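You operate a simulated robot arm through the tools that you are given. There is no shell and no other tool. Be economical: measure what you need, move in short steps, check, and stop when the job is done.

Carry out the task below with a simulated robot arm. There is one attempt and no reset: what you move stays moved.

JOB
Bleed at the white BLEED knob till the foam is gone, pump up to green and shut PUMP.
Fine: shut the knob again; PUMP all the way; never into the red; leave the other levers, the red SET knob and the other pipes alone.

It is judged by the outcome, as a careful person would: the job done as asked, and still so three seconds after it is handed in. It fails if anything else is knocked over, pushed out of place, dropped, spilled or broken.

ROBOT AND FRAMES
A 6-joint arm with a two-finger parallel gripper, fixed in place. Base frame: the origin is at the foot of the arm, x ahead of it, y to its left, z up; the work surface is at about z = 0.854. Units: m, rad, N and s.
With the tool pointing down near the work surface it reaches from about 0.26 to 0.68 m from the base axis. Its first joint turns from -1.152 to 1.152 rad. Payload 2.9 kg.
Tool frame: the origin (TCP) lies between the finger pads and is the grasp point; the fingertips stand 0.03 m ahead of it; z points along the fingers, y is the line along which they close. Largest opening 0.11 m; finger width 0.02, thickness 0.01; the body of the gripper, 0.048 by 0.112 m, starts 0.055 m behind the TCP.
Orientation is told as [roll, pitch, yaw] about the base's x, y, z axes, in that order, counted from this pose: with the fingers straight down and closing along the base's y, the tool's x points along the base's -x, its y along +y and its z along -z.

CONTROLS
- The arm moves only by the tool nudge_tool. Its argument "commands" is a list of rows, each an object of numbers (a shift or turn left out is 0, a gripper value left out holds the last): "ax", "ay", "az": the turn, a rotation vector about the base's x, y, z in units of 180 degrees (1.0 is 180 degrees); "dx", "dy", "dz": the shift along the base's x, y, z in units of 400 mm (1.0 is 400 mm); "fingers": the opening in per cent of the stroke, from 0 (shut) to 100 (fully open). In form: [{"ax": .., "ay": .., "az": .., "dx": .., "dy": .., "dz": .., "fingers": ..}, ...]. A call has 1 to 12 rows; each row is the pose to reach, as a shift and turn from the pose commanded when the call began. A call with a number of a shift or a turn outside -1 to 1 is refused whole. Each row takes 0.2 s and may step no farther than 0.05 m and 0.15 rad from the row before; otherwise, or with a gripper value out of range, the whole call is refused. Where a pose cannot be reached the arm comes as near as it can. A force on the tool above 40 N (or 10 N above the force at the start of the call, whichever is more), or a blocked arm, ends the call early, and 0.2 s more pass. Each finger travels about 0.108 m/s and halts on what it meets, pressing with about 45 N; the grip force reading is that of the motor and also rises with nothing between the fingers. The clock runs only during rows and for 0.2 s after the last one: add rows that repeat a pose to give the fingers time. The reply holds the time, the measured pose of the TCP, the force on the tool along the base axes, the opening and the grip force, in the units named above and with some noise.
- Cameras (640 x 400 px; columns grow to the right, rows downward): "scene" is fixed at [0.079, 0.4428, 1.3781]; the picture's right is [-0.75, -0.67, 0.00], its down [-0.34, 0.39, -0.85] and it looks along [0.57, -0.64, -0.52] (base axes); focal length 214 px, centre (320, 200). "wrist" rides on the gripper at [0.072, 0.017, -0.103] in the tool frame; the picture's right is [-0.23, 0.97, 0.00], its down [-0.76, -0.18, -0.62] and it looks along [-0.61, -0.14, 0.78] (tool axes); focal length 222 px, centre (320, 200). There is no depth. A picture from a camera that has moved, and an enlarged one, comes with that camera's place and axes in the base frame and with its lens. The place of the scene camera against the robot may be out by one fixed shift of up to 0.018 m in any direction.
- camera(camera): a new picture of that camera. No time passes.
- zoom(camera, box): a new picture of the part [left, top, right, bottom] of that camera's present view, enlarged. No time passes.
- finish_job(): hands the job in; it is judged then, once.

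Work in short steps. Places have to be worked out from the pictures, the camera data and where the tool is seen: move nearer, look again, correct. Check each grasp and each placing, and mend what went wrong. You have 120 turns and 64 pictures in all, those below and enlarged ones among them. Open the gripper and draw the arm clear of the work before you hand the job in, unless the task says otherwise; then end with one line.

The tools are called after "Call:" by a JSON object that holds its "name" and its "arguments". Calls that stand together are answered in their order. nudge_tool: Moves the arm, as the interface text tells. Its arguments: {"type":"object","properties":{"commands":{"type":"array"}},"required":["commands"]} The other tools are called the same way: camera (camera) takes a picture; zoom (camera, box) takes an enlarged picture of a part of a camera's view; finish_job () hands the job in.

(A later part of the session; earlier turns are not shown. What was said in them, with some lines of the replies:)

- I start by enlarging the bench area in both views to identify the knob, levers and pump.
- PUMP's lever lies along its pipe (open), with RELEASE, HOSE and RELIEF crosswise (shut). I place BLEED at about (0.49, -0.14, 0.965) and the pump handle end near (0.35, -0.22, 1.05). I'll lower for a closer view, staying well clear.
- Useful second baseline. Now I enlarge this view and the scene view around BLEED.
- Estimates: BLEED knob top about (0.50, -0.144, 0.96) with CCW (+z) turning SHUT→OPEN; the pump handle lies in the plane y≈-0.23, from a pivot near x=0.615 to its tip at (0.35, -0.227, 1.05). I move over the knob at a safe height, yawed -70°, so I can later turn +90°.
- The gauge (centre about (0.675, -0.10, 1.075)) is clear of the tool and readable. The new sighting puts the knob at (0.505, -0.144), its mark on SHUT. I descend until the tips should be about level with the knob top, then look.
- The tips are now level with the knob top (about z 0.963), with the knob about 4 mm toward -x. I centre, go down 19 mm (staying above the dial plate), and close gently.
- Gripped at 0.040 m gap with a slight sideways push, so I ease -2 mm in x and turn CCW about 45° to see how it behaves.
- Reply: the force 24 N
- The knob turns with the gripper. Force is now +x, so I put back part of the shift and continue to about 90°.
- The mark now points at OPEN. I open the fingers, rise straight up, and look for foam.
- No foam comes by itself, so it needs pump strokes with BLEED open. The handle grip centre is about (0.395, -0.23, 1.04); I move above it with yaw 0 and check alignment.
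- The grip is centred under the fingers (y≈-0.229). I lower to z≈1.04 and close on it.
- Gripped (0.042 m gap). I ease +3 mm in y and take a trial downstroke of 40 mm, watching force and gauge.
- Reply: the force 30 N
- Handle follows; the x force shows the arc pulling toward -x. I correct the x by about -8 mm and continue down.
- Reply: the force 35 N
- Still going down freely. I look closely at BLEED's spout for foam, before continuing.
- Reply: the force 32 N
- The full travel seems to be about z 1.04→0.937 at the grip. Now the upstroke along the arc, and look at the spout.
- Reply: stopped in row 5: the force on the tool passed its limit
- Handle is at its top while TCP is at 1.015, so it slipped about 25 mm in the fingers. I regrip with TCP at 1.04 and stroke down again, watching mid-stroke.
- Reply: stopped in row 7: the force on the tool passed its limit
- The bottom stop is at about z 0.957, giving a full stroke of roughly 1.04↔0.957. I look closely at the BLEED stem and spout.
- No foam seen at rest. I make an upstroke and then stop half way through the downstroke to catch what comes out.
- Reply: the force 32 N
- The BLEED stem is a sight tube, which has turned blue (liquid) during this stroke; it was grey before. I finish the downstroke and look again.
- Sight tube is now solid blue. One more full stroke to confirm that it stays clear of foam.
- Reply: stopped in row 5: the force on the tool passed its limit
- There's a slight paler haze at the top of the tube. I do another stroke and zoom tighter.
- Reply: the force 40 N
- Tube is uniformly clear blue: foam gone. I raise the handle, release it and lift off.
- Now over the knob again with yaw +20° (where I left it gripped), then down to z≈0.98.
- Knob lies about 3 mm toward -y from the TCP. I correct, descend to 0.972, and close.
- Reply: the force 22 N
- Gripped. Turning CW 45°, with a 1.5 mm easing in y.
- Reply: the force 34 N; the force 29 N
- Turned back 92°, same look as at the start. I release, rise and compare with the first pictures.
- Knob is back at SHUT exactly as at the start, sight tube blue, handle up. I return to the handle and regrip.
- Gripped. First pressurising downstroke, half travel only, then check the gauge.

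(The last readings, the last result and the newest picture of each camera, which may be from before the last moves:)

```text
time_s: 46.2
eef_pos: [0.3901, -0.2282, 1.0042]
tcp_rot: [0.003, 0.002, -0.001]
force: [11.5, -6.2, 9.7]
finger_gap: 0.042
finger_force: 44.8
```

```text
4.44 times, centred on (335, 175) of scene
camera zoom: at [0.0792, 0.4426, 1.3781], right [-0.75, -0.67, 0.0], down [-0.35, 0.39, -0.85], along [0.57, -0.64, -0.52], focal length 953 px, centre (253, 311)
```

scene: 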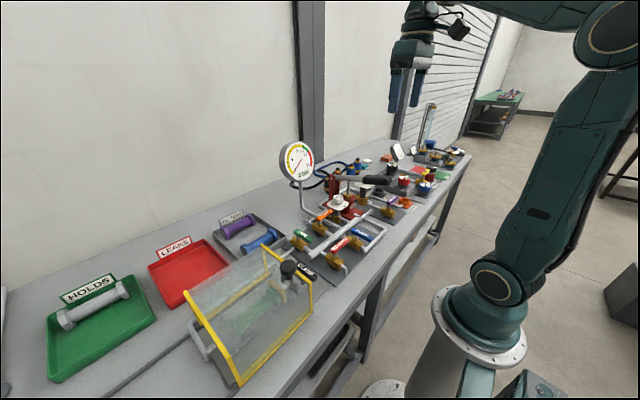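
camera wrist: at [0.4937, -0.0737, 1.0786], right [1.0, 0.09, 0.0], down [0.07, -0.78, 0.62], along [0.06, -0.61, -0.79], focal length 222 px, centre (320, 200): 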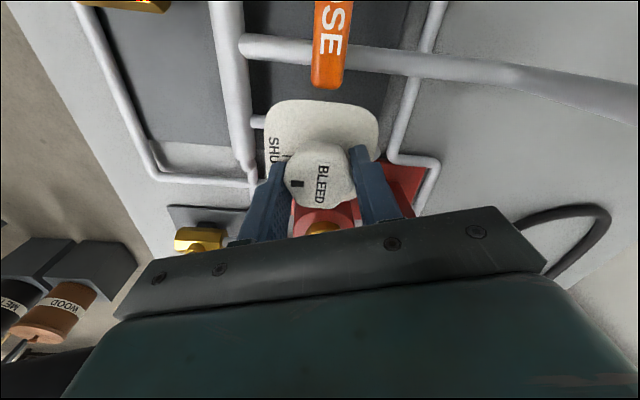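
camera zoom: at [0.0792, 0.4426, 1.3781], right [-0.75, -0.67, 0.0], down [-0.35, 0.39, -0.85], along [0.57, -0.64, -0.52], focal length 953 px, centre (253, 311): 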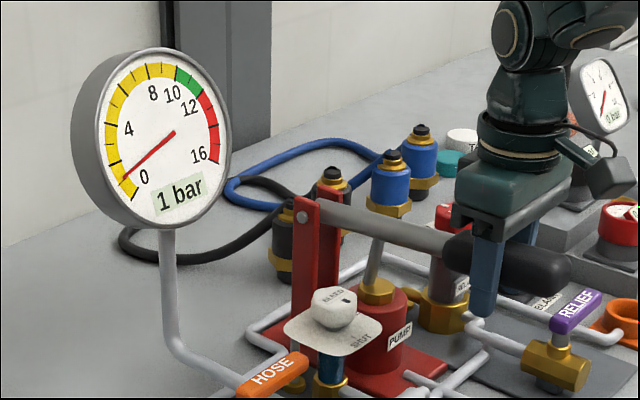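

Gauge about 1 bar after 35 mm, so roughly 2–3 bar a stroke. Green looks like about 10–12 bar. I finish this stroke.

Call:
{"name": "nudge_tool", "arguments": {"commands": [{"dx": -0.002, "dz": -0.03}, {"dx": -0.003, "dz": -0.06}, {"dx": -0.002, "dz": -0.09}, {"dx": -0.001, "dz": -0.105}]}}

Call:
{"name": "zoom", "arguments": {"camera": "scene", "box": [275, 135, 325, 190]}}

```text
time_s: 47.2
eef_pos: [0.3888, -0.2293, 0.9612]
tcp_rot: [0.005, 0.005, 0.001]
force: [9.9, -1.8, 12.7]
finger_gap: 0.0417
finger_force: 45.5
```

```text
7.27 times, centred on (300, 162) of scene
camera zoom: at [0.0791, 0.4428, 1.3781], right [-0.75, -0.67, 0.0], down [-0.35, 0.39, -0.85], along [0.57, -0.64, -0.52], focal length 1560 px, centre (466, 473)
```

zoom: 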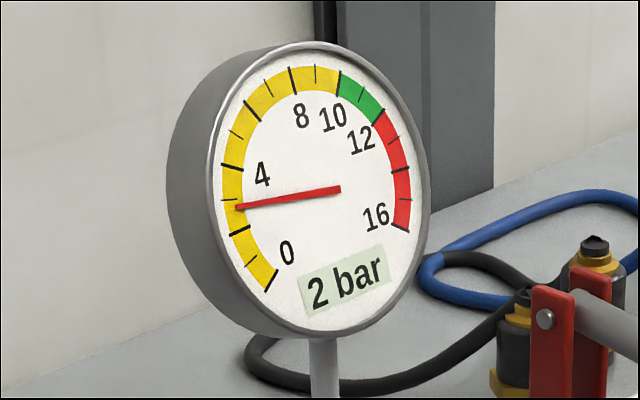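

About 2.6 bar per stroke. I do the second stroke fully.

Call:
{"name": "nudge_tool", "arguments": {"commands": [{"dz": 0.04}, {"dx": 0.002, "dz": 0.08}, {"dx": 0.006, "dz": 0.12}, {"dx": 0.012, "dz": 0.16}, {"dx": 0.016, "dz": 0.18}]}}

Call:
{"name": "nudge_tool", "arguments": {"commands": [{"dx": -0.007, "dz": -0.04}, {"dx": -0.011, "dz": -0.08}, {"dx": -0.015, "dz": -0.12}, {"dx": -0.016, "dz": -0.16}, {"dx": -0.015, "dz": -0.18}]}}

Call:
{"name": "zoom", "arguments": {"camera": "scene", "box": [275, 130, 405, 220]}}

```text
time_s: 48.4
eef_pos: [0.3923, -0.2275, 1.0321]
tcp_rot: [0.005, 0.009, -0.004]
force: [-10.8, -11.3, -3.5]
finger_gap: 0.0417
finger_force: 44.7
```

```text
time_s: 49.6
eef_pos: [0.3911, -0.2277, 0.9624]
tcp_rot: [0.002, 0.0, 0.001]
force: [21.2, -0.8, 11.7]
finger_gap: 0.0417
finger_force: 44.9
```

```text
4.44 times, centred on (340, 175) of scene
camera zoom: at [0.0794, 0.4428, 1.378], right [-0.75, -0.67, 0.0], down [-0.35, 0.39, -0.85], along [0.57, -0.64, -0.52], focal length 953 px, centre (231, 311)
```

zoom: 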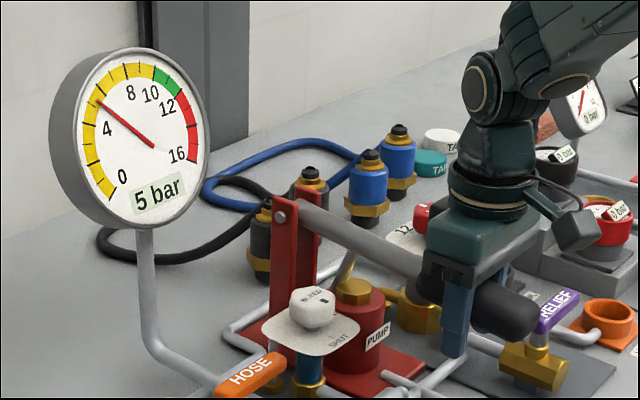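

Now 5 bar. Third stroke.

Call:
{"name": "nudge_tool", "arguments": {"commands": [{"dx": 0.002, "dz": 0.04}, {"dx": 0.003, "dz": 0.08}, {"dx": 0.007, "dz": 0.12}, {"dx": 0.013, "dz": 0.16}, {"dx": 0.017, "dz": 0.18}]}}

Call:
{"name": "nudge_tool", "arguments": {"commands": [{"dx": -0.007, "dz": -0.04}, {"dx": -0.011, "dz": -0.08}, {"dx": -0.014, "dz": -0.12}, {"dx": -0.014, "dz": -0.16}, {"dx": -0.013, "dz": -0.18}]}}

Call:
{"name": "zoom", "arguments": {"camera": "scene", "box": [275, 135, 325, 190]}}

```text
time_s: 50.8
eef_pos: [0.3949, -0.227, 1.0321]
tcp_rot: [0.004, 0.011, -0.004]
force: [-11.4, -15.7, -3.3]
finger_gap: 0.0418
finger_force: 45.3
```

```text
time_s: 52.0
eef_pos: [0.3929, -0.2274, 0.9622]
tcp_rot: [0.004, 0.004, -0.001]
force: [10.3, -8.3, 12.2]
finger_gap: 0.0419
finger_force: 45.0
```

```text
7.27 times, centred on (300, 162) of scene
camera zoom: at [0.0791, 0.4426, 1.3781], right [-0.75, -0.67, 0.0], down [-0.35, 0.39, -0.85], along [0.57, -0.64, -0.52], focal length 1560 px, centre (466, 473)
```

zoom: 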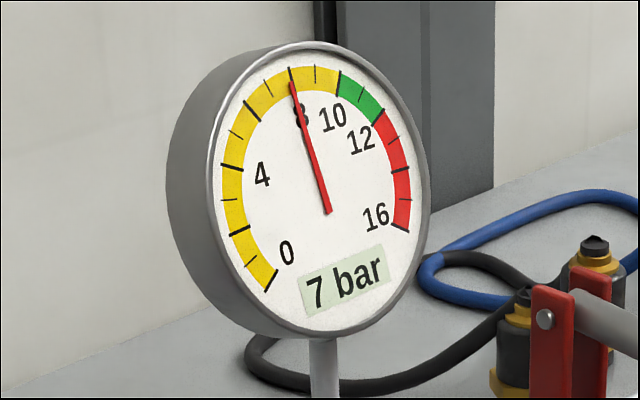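

About 7.9 bar; one more full stroke should give about 10.6, in green (10–12).

Call:
{"name": "nudge_tool", "arguments": {"commands": [{"dx": 0.0, "dz": 0.04}, {"dx": 0.001, "dz": 0.08}, {"dx": 0.005, "dz": 0.12}, {"dx": 0.011, "dz": 0.16}, {"dx": 0.015, "dz": 0.18}]}}

Call:
{"name": "nudge_tool", "arguments": {"commands": [{"dx": -0.007, "dz": -0.04}, {"dx": -0.011, "dz": -0.08}, {"dx": -0.014, "dz": -0.12}, {"dx": -0.014, "dz": -0.16}, {"dx": -0.013, "dz": -0.18}]}}

Call:
{"name": "zoom", "arguments": {"camera": "scene", "box": [275, 135, 325, 190]}}

```text
time_s: 53.2
eef_pos: [0.395, -0.2279, 1.0304]
tcp_rot: [0.008, 0.014, -0.002]
force: [-6.7, 4.1, -20.3]
finger_gap: 0.0419
finger_force: 45.1
```

```text
time_s: 54.4
eef_pos: [0.3908, -0.2282, 0.9599]
tcp_rot: [0.006, 0.003, 0.002]
force: [3.0, 15.9, 12.3]
finger_gap: 0.0418
finger_force: 45.0
```

```text
7.27 times, centred on (300, 162) of scene
camera zoom: at [0.0789, 0.4433, 1.3779], right [-0.75, -0.67, 0.0], down [-0.34, 0.39, -0.86], along [0.57, -0.64, -0.52], focal length 1560 px, centre (466, 473)
```

zoom: 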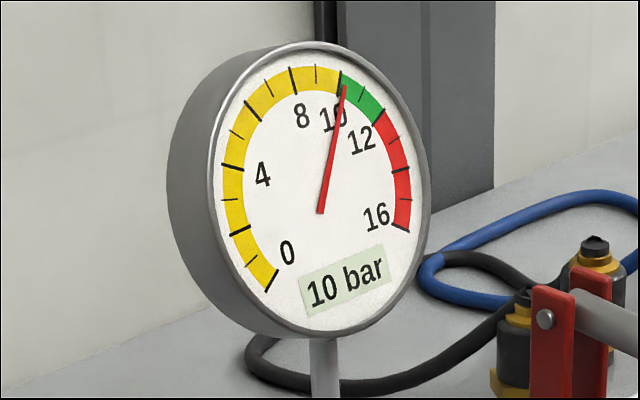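

About 10.3 bar, at the lower edge of green. I add a small 20 mm partial stroke (≤0.75 bar) for margin.

Call:
{"name": "nudge_tool", "arguments": {"commands": [{"dz": 0.025}, {"dz": 0.05}, {"dz": 0.05}, {"dz": 0.025}, {"dz": 0.0}, {"dz": 0.0}]}}

Call:
{"name": "zoom", "arguments": {"camera": "scene", "box": [275, 135, 325, 190]}}

```text
time_s: 55.8
eef_pos: [0.3913, -0.2272, 0.962]
tcp_rot: [0.005, 0.005, 0.0]
force: [-1.6, 18.5, 11.9]
finger_gap: 0.0418
finger_force: 45.0
```

```text
7.27 times, centred on (300, 162) of scene
camera zoom: at [0.0788, 0.4433, 1.3779], right [-0.75, -0.67, 0.0], down [-0.34, 0.39, -0.86], along [0.57, -0.64, -0.52], focal length 1560 px, centre (466, 473)
```

zoom: 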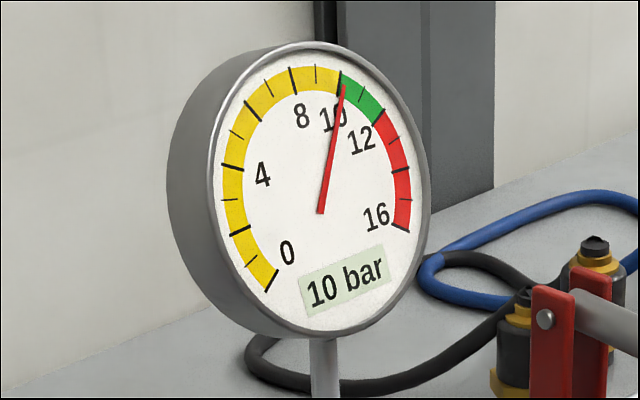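

No change (lost motion). I try a 34 mm partial stroke (at most +1.2 bar → 11.5).

Call:
{"name": "nudge_tool", "arguments": {"commands": [{"dz": 0.03}, {"dx": 0.001, "dz": 0.06}, {"dx": 0.002, "dz": 0.085}, {"dx": 0.002, "dz": 0.085}, {"dx": 0.001, "dz": 0.06}, {"dz": 0.03}, {"dz": 0.0}, {"dz": 0.0}]}}

Call:
{"name": "zoom", "arguments": {"camera": "scene", "box": [275, 135, 325, 190]}}

```text
time_s: 57.6
eef_pos: [0.3918, -0.2275, 0.9608]
tcp_rot: [0.003, 0.004, 0.0]
force: [3.7, 13.9, 11.2]
finger_gap: 0.0416
finger_force: 45.2
```

```text
7.27 times, centred on (300, 162) of scene
camera zoom: at [0.0789, 0.4432, 1.3779], right [-0.75, -0.67, 0.0], down [-0.34, 0.39, -0.85], along [0.57, -0.64, -0.52], focal length 1560 px, centre (466, 473)
```

zoom: 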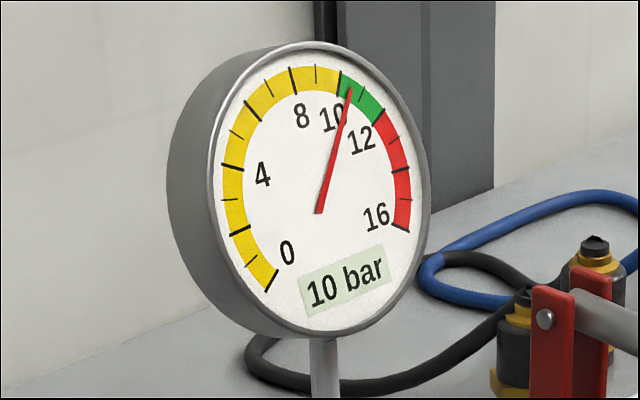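

About 10.6 bar, comfortably in green. I release the handle (down), rise, and head to where I can look at the PUMP lever (about (0.345, -0.06)).

Call:
{"name": "nudge_tool", "arguments": {"commands": [{"fingers": 45}, {"fingers": 60}, {"fingers": 60}, {"dz": 0.1}, {"dz": 0.2}, {"dz": 0.3}, {"dz": 0.4}, {"dz": 0.45, "dy": 0.1}, {"dz": 0.45, "dy": 0.2}, {"dz": 0.45, "dy": 0.3, "dx": -0.05}, {"dz": 0.45, "dy": 0.4, "dx": -0.1}, {"dz": 0.45, "dy": 0.4, "dx": -0.1}]}}

Call:
{"name": "zoom", "arguments": {"camera": "wrist", "box": [200, 0, 440, 150]}}

Call:
{"name": "zoom", "arguments": {"camera": "scene", "box": [320, 210, 390, 270]}}

```text
time_s: 60.2
eef_pos: [0.3508, -0.0682, 1.1406]
tcp_rot: [0.005, 0.008, -0.002]
force: [0.8, 0.4, -0.6]
finger_gap: 0.0658
finger_force: 0.1
```

```text
2.67 times, centred on (320, 75) of wrist
camera zoom: at [0.2804, -0.0521, 1.245], right [0.23, 0.97, 0.0], down [0.77, -0.18, 0.62], along [0.6, -0.14, -0.79], focal length 592 px, centre (320, 533)
```

zoom: 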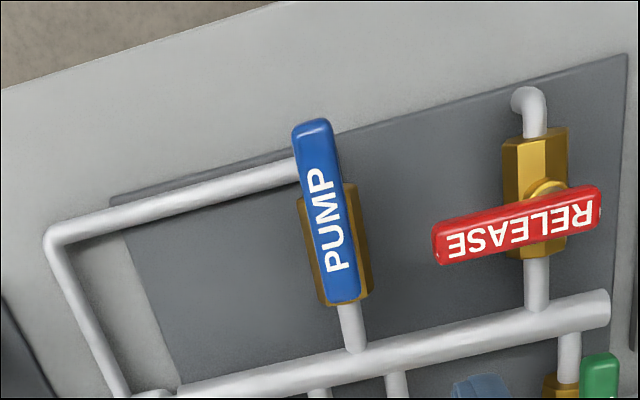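

```text
6.67 times, centred on (355, 240) of scene
camera zoom: at [0.079, 0.4428, 1.3781], right [-0.75, -0.67, 0.0], down [-0.34, 0.39, -0.85], along [0.57, -0.64, -0.52], focal length 1430 px, centre (87, -67)
```

zoom: 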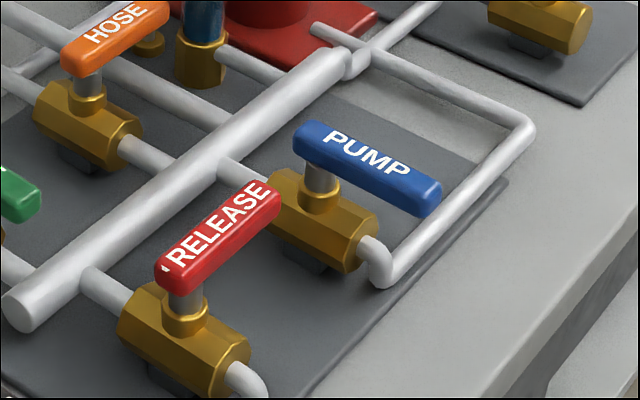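

Triangulated: PUMP stem about (0.363, -0.061), its handle running to (0.30, -0.06), top z≈0.926. RELEASE and HOSE (shut) have their handles toward -y, so PUMP shuts by swinging from -x to -y (+90°). I descend over the handle at 42 mm from the stem and check.

Call:
{"name": "nudge_tool", "arguments": {"commands": [{"dx": -0.036, "dy": 0.009, "dz": -0.1, "fingers": 45}, {"dx": -0.072, "dy": 0.018, "dz": -0.2}, {"dx": -0.072, "dy": 0.018, "dz": -0.3}, {"dx": -0.072, "dy": 0.018, "dz": -0.4}, {"dx": -0.072, "dy": 0.018, "dz": -0.43}, {"dx": -0.072, "dy": 0.018, "dz": -0.43}]}}

Call:
{"name": "camera", "arguments": {"camera": "wrist"}}

Call:
{"name": "zoom", "arguments": {"camera": "scene", "box": [310, 190, 410, 270]}}

```text
time_s: 61.6
eef_pos: [0.3223, -0.0615, 0.9683]
tcp_rot: [0.006, 0.007, -0.002]
force: [0.9, 0.2, 0.6]
finger_gap: 0.0497
finger_force: 0.2
```

```text
16 pictures are left
camera wrist: at [0.25, -0.0449, 1.0724], right [0.23, 0.97, 0.0], down [0.77, -0.18, 0.62], along [0.6, -0.14, -0.79], focal length 222 px, centre (320, 200)
```

wrist: 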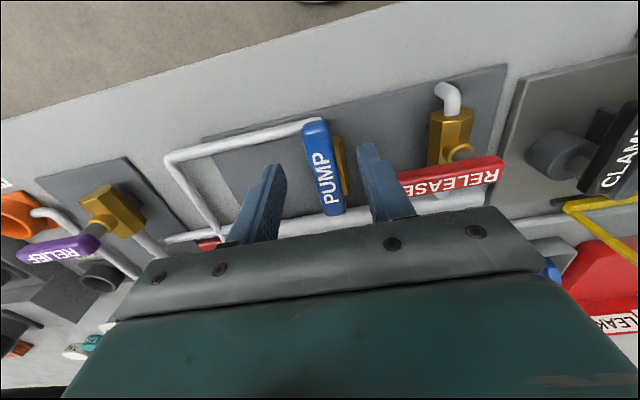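

```text
5.00 times, centred on (360, 230) of scene
camera zoom: at [0.079, 0.4428, 1.3781], right [-0.75, -0.67, 0.0], down [-0.34, 0.39, -0.85], along [0.57, -0.64, -0.52], focal length 1072 px, centre (120, 50)
```

zoom: 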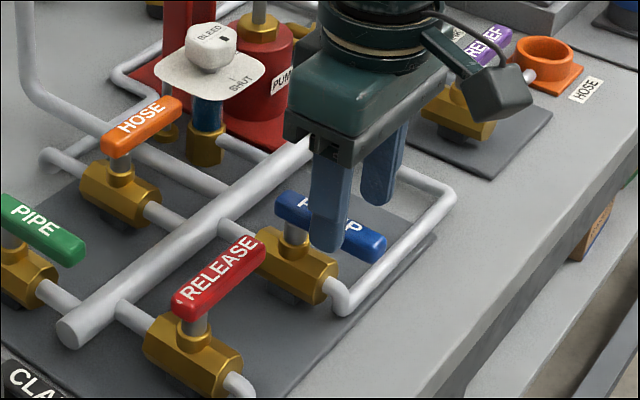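

The handle sits centred between the fingers. I descend 30 mm and close.

Call:
{"name": "nudge_tool", "arguments": {"commands": [{"dz": -0.04}, {"dz": -0.075}, {"dz": -0.075}, {"dz": -0.075, "fingers": 25}, {"dz": -0.075, "fingers": 10}, {"dz": -0.075, "fingers": 10}]}}

Call:
{"name": "zoom", "arguments": {"camera": "scene", "box": [330, 200, 400, 260]}}

```text
time_s: 63.0
eef_pos: [0.3216, -0.0604, 0.9377]
tcp_rot: [0.007, 0.008, 0.003]
force: [0.2, 8.1, -4.7]
finger_gap: 0.0186
finger_force: 44.9
```

```text
6.67 times, centred on (365, 230) of scene
camera zoom: at [0.0791, 0.443, 1.378], right [-0.75, -0.67, 0.0], down [-0.35, 0.39, -0.85], along [0.57, -0.64, -0.52], focal length 1430 px, centre (20, 0)
```

zoom: 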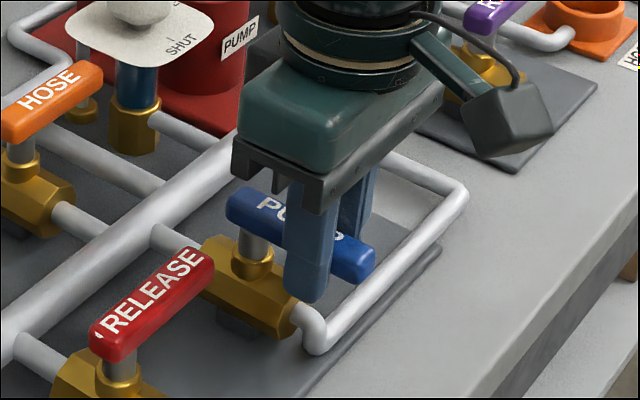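

Gripped at 19 mm. I swing along the arc about the stem, first 41°.

Call:
{"name": "nudge_tool", "arguments": {"commands": [{"dx": 0.0011, "dy": -0.0148, "az": 0.0455}, {"dx": 0.0042, "dy": -0.0293, "az": 0.0911}, {"dx": 0.0094, "dy": -0.0432, "az": 0.1367}, {"dx": 0.0165, "dy": -0.0562, "az": 0.1822}, {"dx": 0.0254, "dy": -0.0681, "az": 0.2278}, {"dx": 0.0254, "dy": -0.0681, "az": 0.2278}]}}

Call:
{"name": "zoom", "arguments": {"camera": "scene", "box": [270, 130, 410, 270]}}

```text
time_s: 64.4
eef_pos: [0.3313, -0.086, 0.9381]
tcp_rot: [0.014, 0.008, 0.72]
force: [-7.1, 25.0, -29.4]
finger_gap: 0.0186
finger_force: 44.9
```

```text
2.86 times, centred on (340, 200) of scene
camera zoom: at [0.0792, 0.4433, 1.3779], right [-0.75, -0.67, 0.0], down [-0.35, 0.39, -0.85], along [0.57, -0.64, -0.52], focal length 613 px, centre (263, 200)
```

zoom: 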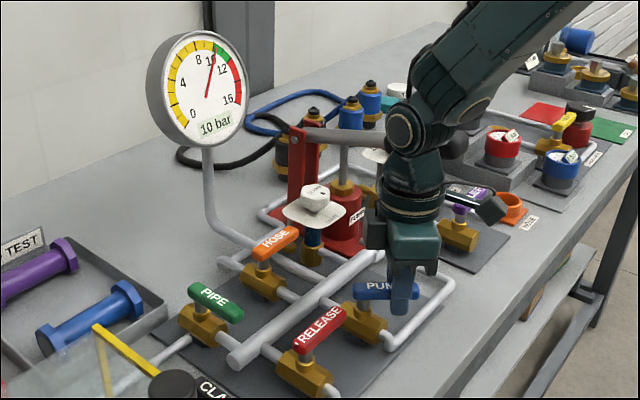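

Lever follows and pressure holds. The pump handle stands up again, and at 90° the wrist camera would come close to it; so I grip only to about 65°, then finish by pushing with closed fingers.

Call:
{"name": "nudge_tool", "arguments": {"commands": [{"dx": 0.0106, "dy": -0.0094, "az": 0.0455}, {"dx": 0.0224, "dy": -0.0173, "az": 0.0911}, {"dx": 0.0355, "dy": -0.0234, "az": 0.1367}, {"dx": 0.0355, "dy": -0.0234, "az": 0.1367, "fingers": 30}, {"dx": 0.0355, "dy": -0.0234, "az": 0.1367, "fingers": 35}, {"dx": 0.0355, "dy": -0.0234, "az": 0.1367, "fingers": 35, "dz": 0.1}, {"dx": 0.0355, "dy": -0.0234, "az": 0.1367, "fingers": 35, "dz": 0.2}]}}

Call:
{"name": "zoom", "arguments": {"camera": "scene", "box": [320, 200, 400, 260]}}

```text
time_s: 66.0
eef_pos: [0.3479, -0.098, 1.0161]
tcp_rot: [0.005, 0.01, 1.144]
force: [0.1, -0.2, 0.2]
finger_gap: 0.0387
finger_force: 0.1
```

```text
6.67 times, centred on (360, 230) of scene
camera zoom: at [0.079, 0.4428, 1.3781], right [-0.75, -0.67, 0.0], down [-0.34, 0.39, -0.85], along [0.57, -0.64, -0.52], focal length 1430 px, centre (53, 0)
```

zoom: 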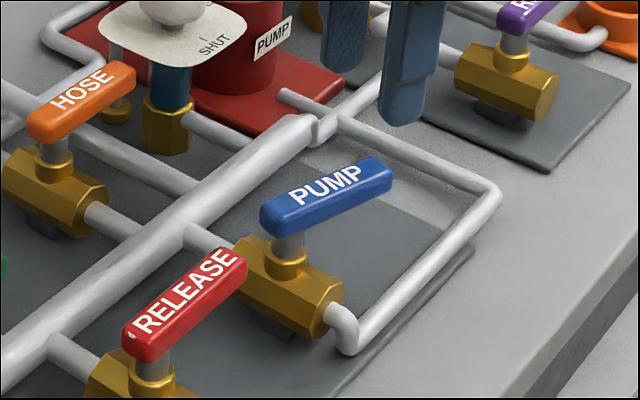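

Lever now at ~66°. I rotate to yaw 0 with fingers shut, on the -x side of the handle, above it first, then lower.

Call:
{"name": "nudge_tool", "arguments": {"commands": [{"dx": -0.02, "az": -0.0455, "fingers": 0}, {"dx": -0.04, "az": -0.091}, {"dx": -0.06, "az": -0.1365}, {"dx": -0.08, "az": -0.182}, {"dx": -0.1, "az": -0.2275}, {"dx": -0.11, "az": -0.273}, {"dx": -0.11, "dy": -0.007, "az": -0.3185}, {"dx": -0.11, "dy": -0.007, "az": -0.364}, {"dx": -0.11, "dy": -0.007, "az": -0.364, "dz": -0.07}, {"dx": -0.11, "dy": -0.007, "az": -0.364, "dz": -0.14}, {"dx": -0.11, "dy": -0.007, "az": -0.364, "dz": -0.187}, {"dx": -0.11, "dy": -0.007, "az": -0.364, "dz": -0.187}]}}

Call:
{"name": "zoom", "arguments": {"camera": "scene", "box": [330, 200, 410, 260]}}

```text
time_s: 68.6
eef_pos: [0.3021, -0.101, 0.944]
tcp_rot: [0.005, 0.007, 0.002]
force: [1.0, 0.2, -0.1]
finger_gap: 0.0
finger_force: 37.7
```

```text
6.67 times, centred on (370, 230) of scene
camera zoom: at [0.079, 0.4428, 1.3781], right [-0.75, -0.67, 0.0], down [-0.34, 0.39, -0.85], along [0.57, -0.64, -0.52], focal length 1430 px, centre (-13, 0)
```

zoom: 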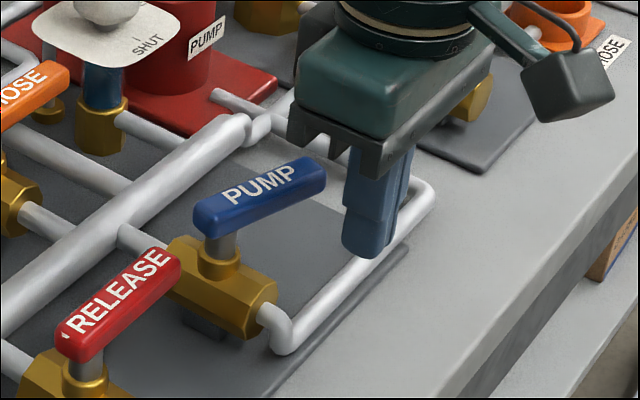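

Fingers are beside the handle. I lower 3 mm and push +x until the lever meets its stop (expected near x≈0.344).

Call:
{"name": "nudge_tool", "arguments": {"commands": [{"dz": -0.008}, {"dz": -0.008, "dx": 0.03}, {"dz": -0.008, "dx": 0.055}, {"dz": -0.008, "dx": 0.075}, {"dz": -0.008, "dx": 0.09}, {"dz": -0.008, "dx": 0.1}, {"dz": -0.008, "dx": 0.108}, {"dz": -0.008, "dx": 0.115}]}}

Call:
{"name": "zoom", "arguments": {"camera": "scene", "box": [330, 200, 410, 260]}}

```text
time_s: 70.4
eef_pos: [0.3415, -0.0993, 0.9414]
tcp_rot: [0.007, 0.026, -0.005]
force: [-6.6, 0.2, 1.4]
finger_gap: 0.0002
finger_force: 37.8
stopped in row 8: the force on the tool passed its limit (the readings are from after the stop); the commanded pose is now the measured one
```

```text
6.67 times, centred on (370, 230) of scene
camera zoom: at [0.0788, 0.4428, 1.3781], right [-0.75, -0.67, 0.0], down [-0.34, 0.39, -0.85], along [0.57, -0.64, -0.52], focal length 1430 px, centre (-13, 0)
```

zoom: 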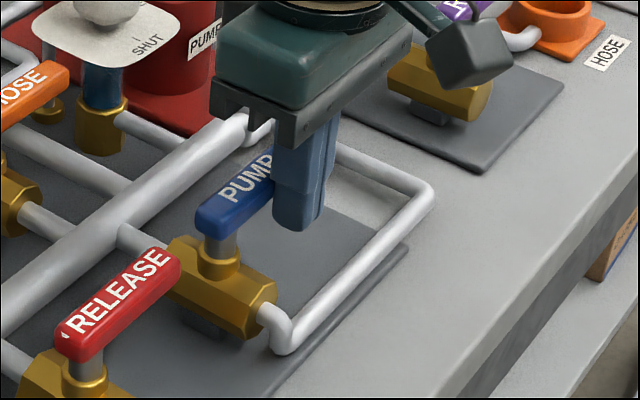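

The lever hit its stop. I back off in -x, rise, and retreat for a check.

Call:
{"name": "nudge_tool", "arguments": {"commands": [{"dx": -0.04}, {"dx": -0.08}, {"dx": -0.1}, {"dx": -0.1, "dz": 0.1}, {"dx": -0.1, "dz": 0.2}, {"dx": -0.1, "dz": 0.3}, {"dx": -0.1, "dz": 0.4, "fingers": 50}, {"dx": -0.1, "dz": 0.5, "fingers": 100}, {"dx": -0.1, "dz": 0.6, "fingers": 100}, {"dx": -0.1, "dz": 0.6, "fingers": 100}]}}

Call:
{"name": "zoom", "arguments": {"camera": "scene", "box": [330, 200, 410, 260]}}

Call:
{"name": "zoom", "arguments": {"camera": "wrist", "box": [200, 0, 480, 160]}}

Call:
{"name": "zoom", "arguments": {"camera": "scene", "box": [270, 130, 410, 230]}}

```text
time_s: 72.6
eef_pos: [0.3007, -0.1009, 1.1808]
tcp_rot: [0.005, 0.024, -0.004]
force: [-1.0, -0.4, -0.5]
finger_gap: 0.1101
finger_force: 0.1
```

```text
6.67 times, centred on (370, 230) of scene
camera zoom: at [0.079, 0.4428, 1.3781], right [-0.75, -0.67, 0.0], down [-0.34, 0.39, -0.85], along [0.57, -0.64, -0.52], focal length 1430 px, centre (-13, 0)
```

zoom: 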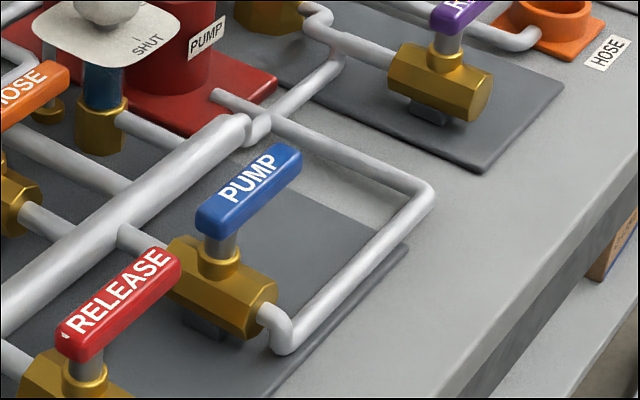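

```text
2.29 times, centred on (340, 80) of wrist
camera zoom: at [0.2312, -0.0834, 1.286], right [0.23, 0.97, 0.0], down [0.78, -0.18, 0.6], along [0.59, -0.14, -0.8], focal length 508 px, centre (274, 474)
```

zoom: 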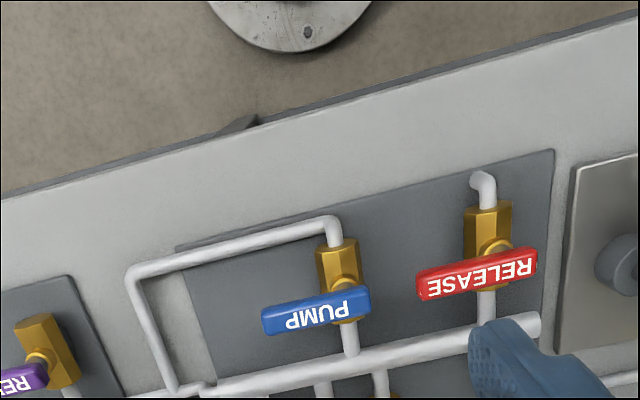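

```text
4.00 times, centred on (340, 180) of scene
camera zoom: at [0.079, 0.4428, 1.3781], right [-0.75, -0.67, 0.0], down [-0.34, 0.39, -0.85], along [0.57, -0.64, -0.52], focal length 858 px, centre (240, 280)
```

zoom: 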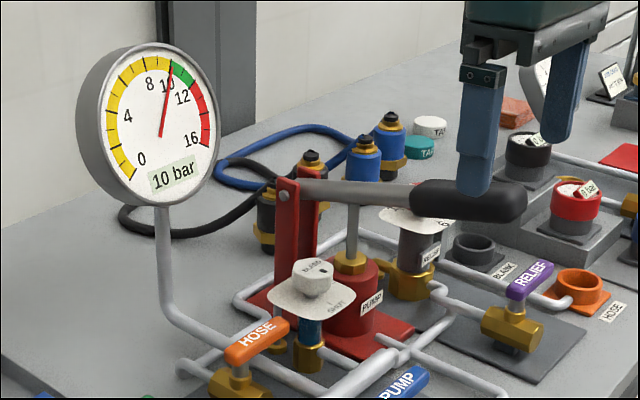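

PUMP is parallel to RELEASE: fully shut. One tight look at the gauge to be sure it isn't falling.

Call:
{"name": "zoom", "arguments": {"camera": "scene", "box": [275, 135, 325, 190]}}

```text
7.27 times, centred on (300, 162) of scene
camera zoom: at [0.079, 0.4428, 1.3781], right [-0.75, -0.67, 0.0], down [-0.34, 0.39, -0.85], along [0.57, -0.64, -0.52], focal length 1560 px, centre (466, 473)
```

zoom: 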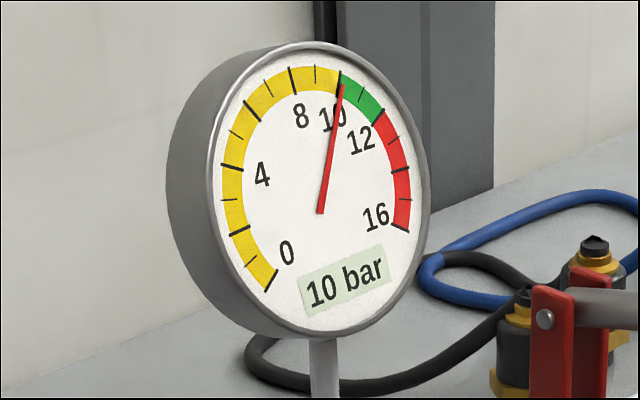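

The needle slipped from ~10.6 to ~10.2 — perhaps leaking back through the pump before PUMP was shut. I wait a few seconds (drawing the arm clear) to see if it still falls.

Call:
{"name": "nudge_tool", "arguments": {"commands": [{"dz": 0.05}, {"dz": 0.1}, {"dz": 0.15}, {"dz": 0.2}, {"dz": 0.25}, {"dz": 0.3}, {"dz": 0.3}, {"dz": 0.3}, {"dz": 0.3}, {"dz": 0.3}, {"dz": 0.3}, {"dz": 0.3}]}}

Call:
{"name": "nudge_tool", "arguments": {"commands": [{"dz": 0}, {"dz": 0}, {"dz": 0}, {"dz": 0}, {"dz": 0}, {"dz": 0}, {"dz": 0}, {"dz": 0}, {"dz": 0}, {"dz": 0}, {"dz": 0}, {"dz": 0}]}}

Call:
{"name": "zoom", "arguments": {"camera": "scene", "box": [275, 135, 325, 190]}}

```text
time_s: 75.2
eef_pos: [0.3011, -0.0999, 1.301]
tcp_rot: [0.005, 0.022, -0.004]
force: [0.7, -0.7, -0.1]
finger_gap: 0.11
finger_force: 0.0
```

```text
time_s: 77.8
eef_pos: [0.3003, -0.1011, 1.2998]
tcp_rot: [0.005, 0.024, -0.004]
force: [0.1, -0.5, 0.1]
finger_gap: 0.1101
finger_force: 0.0
```

```text
7.27 times, centred on (300, 162) of scene
camera zoom: at [0.079, 0.4428, 1.3781], right [-0.75, -0.67, 0.0], down [-0.34, 0.39, -0.85], along [0.57, -0.64, -0.52], focal length 1560 px, centre (466, 473)
```

zoom: 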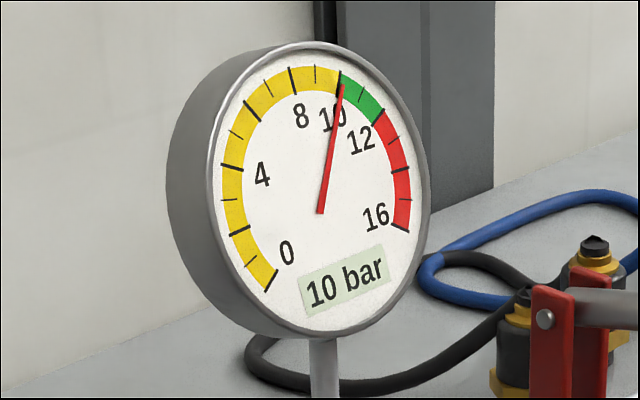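

The needle hasn't moved in 5 s, so it is holding just inside the green (readout 10 bar). PUMP and BLEED are shut, and the arm is clear with the gripper open. I hand in.

Call:
{"name": "finish_job", "arguments": {}}

```text
The job is handed in.
```

The foam is bled off and BLEED is shut again. PUMP is fully shut, and the gauge is holding at about 10.2 bar, just inside the green. It never went into the red, and I left the other levers, the red SET knob and the other pipes alone.
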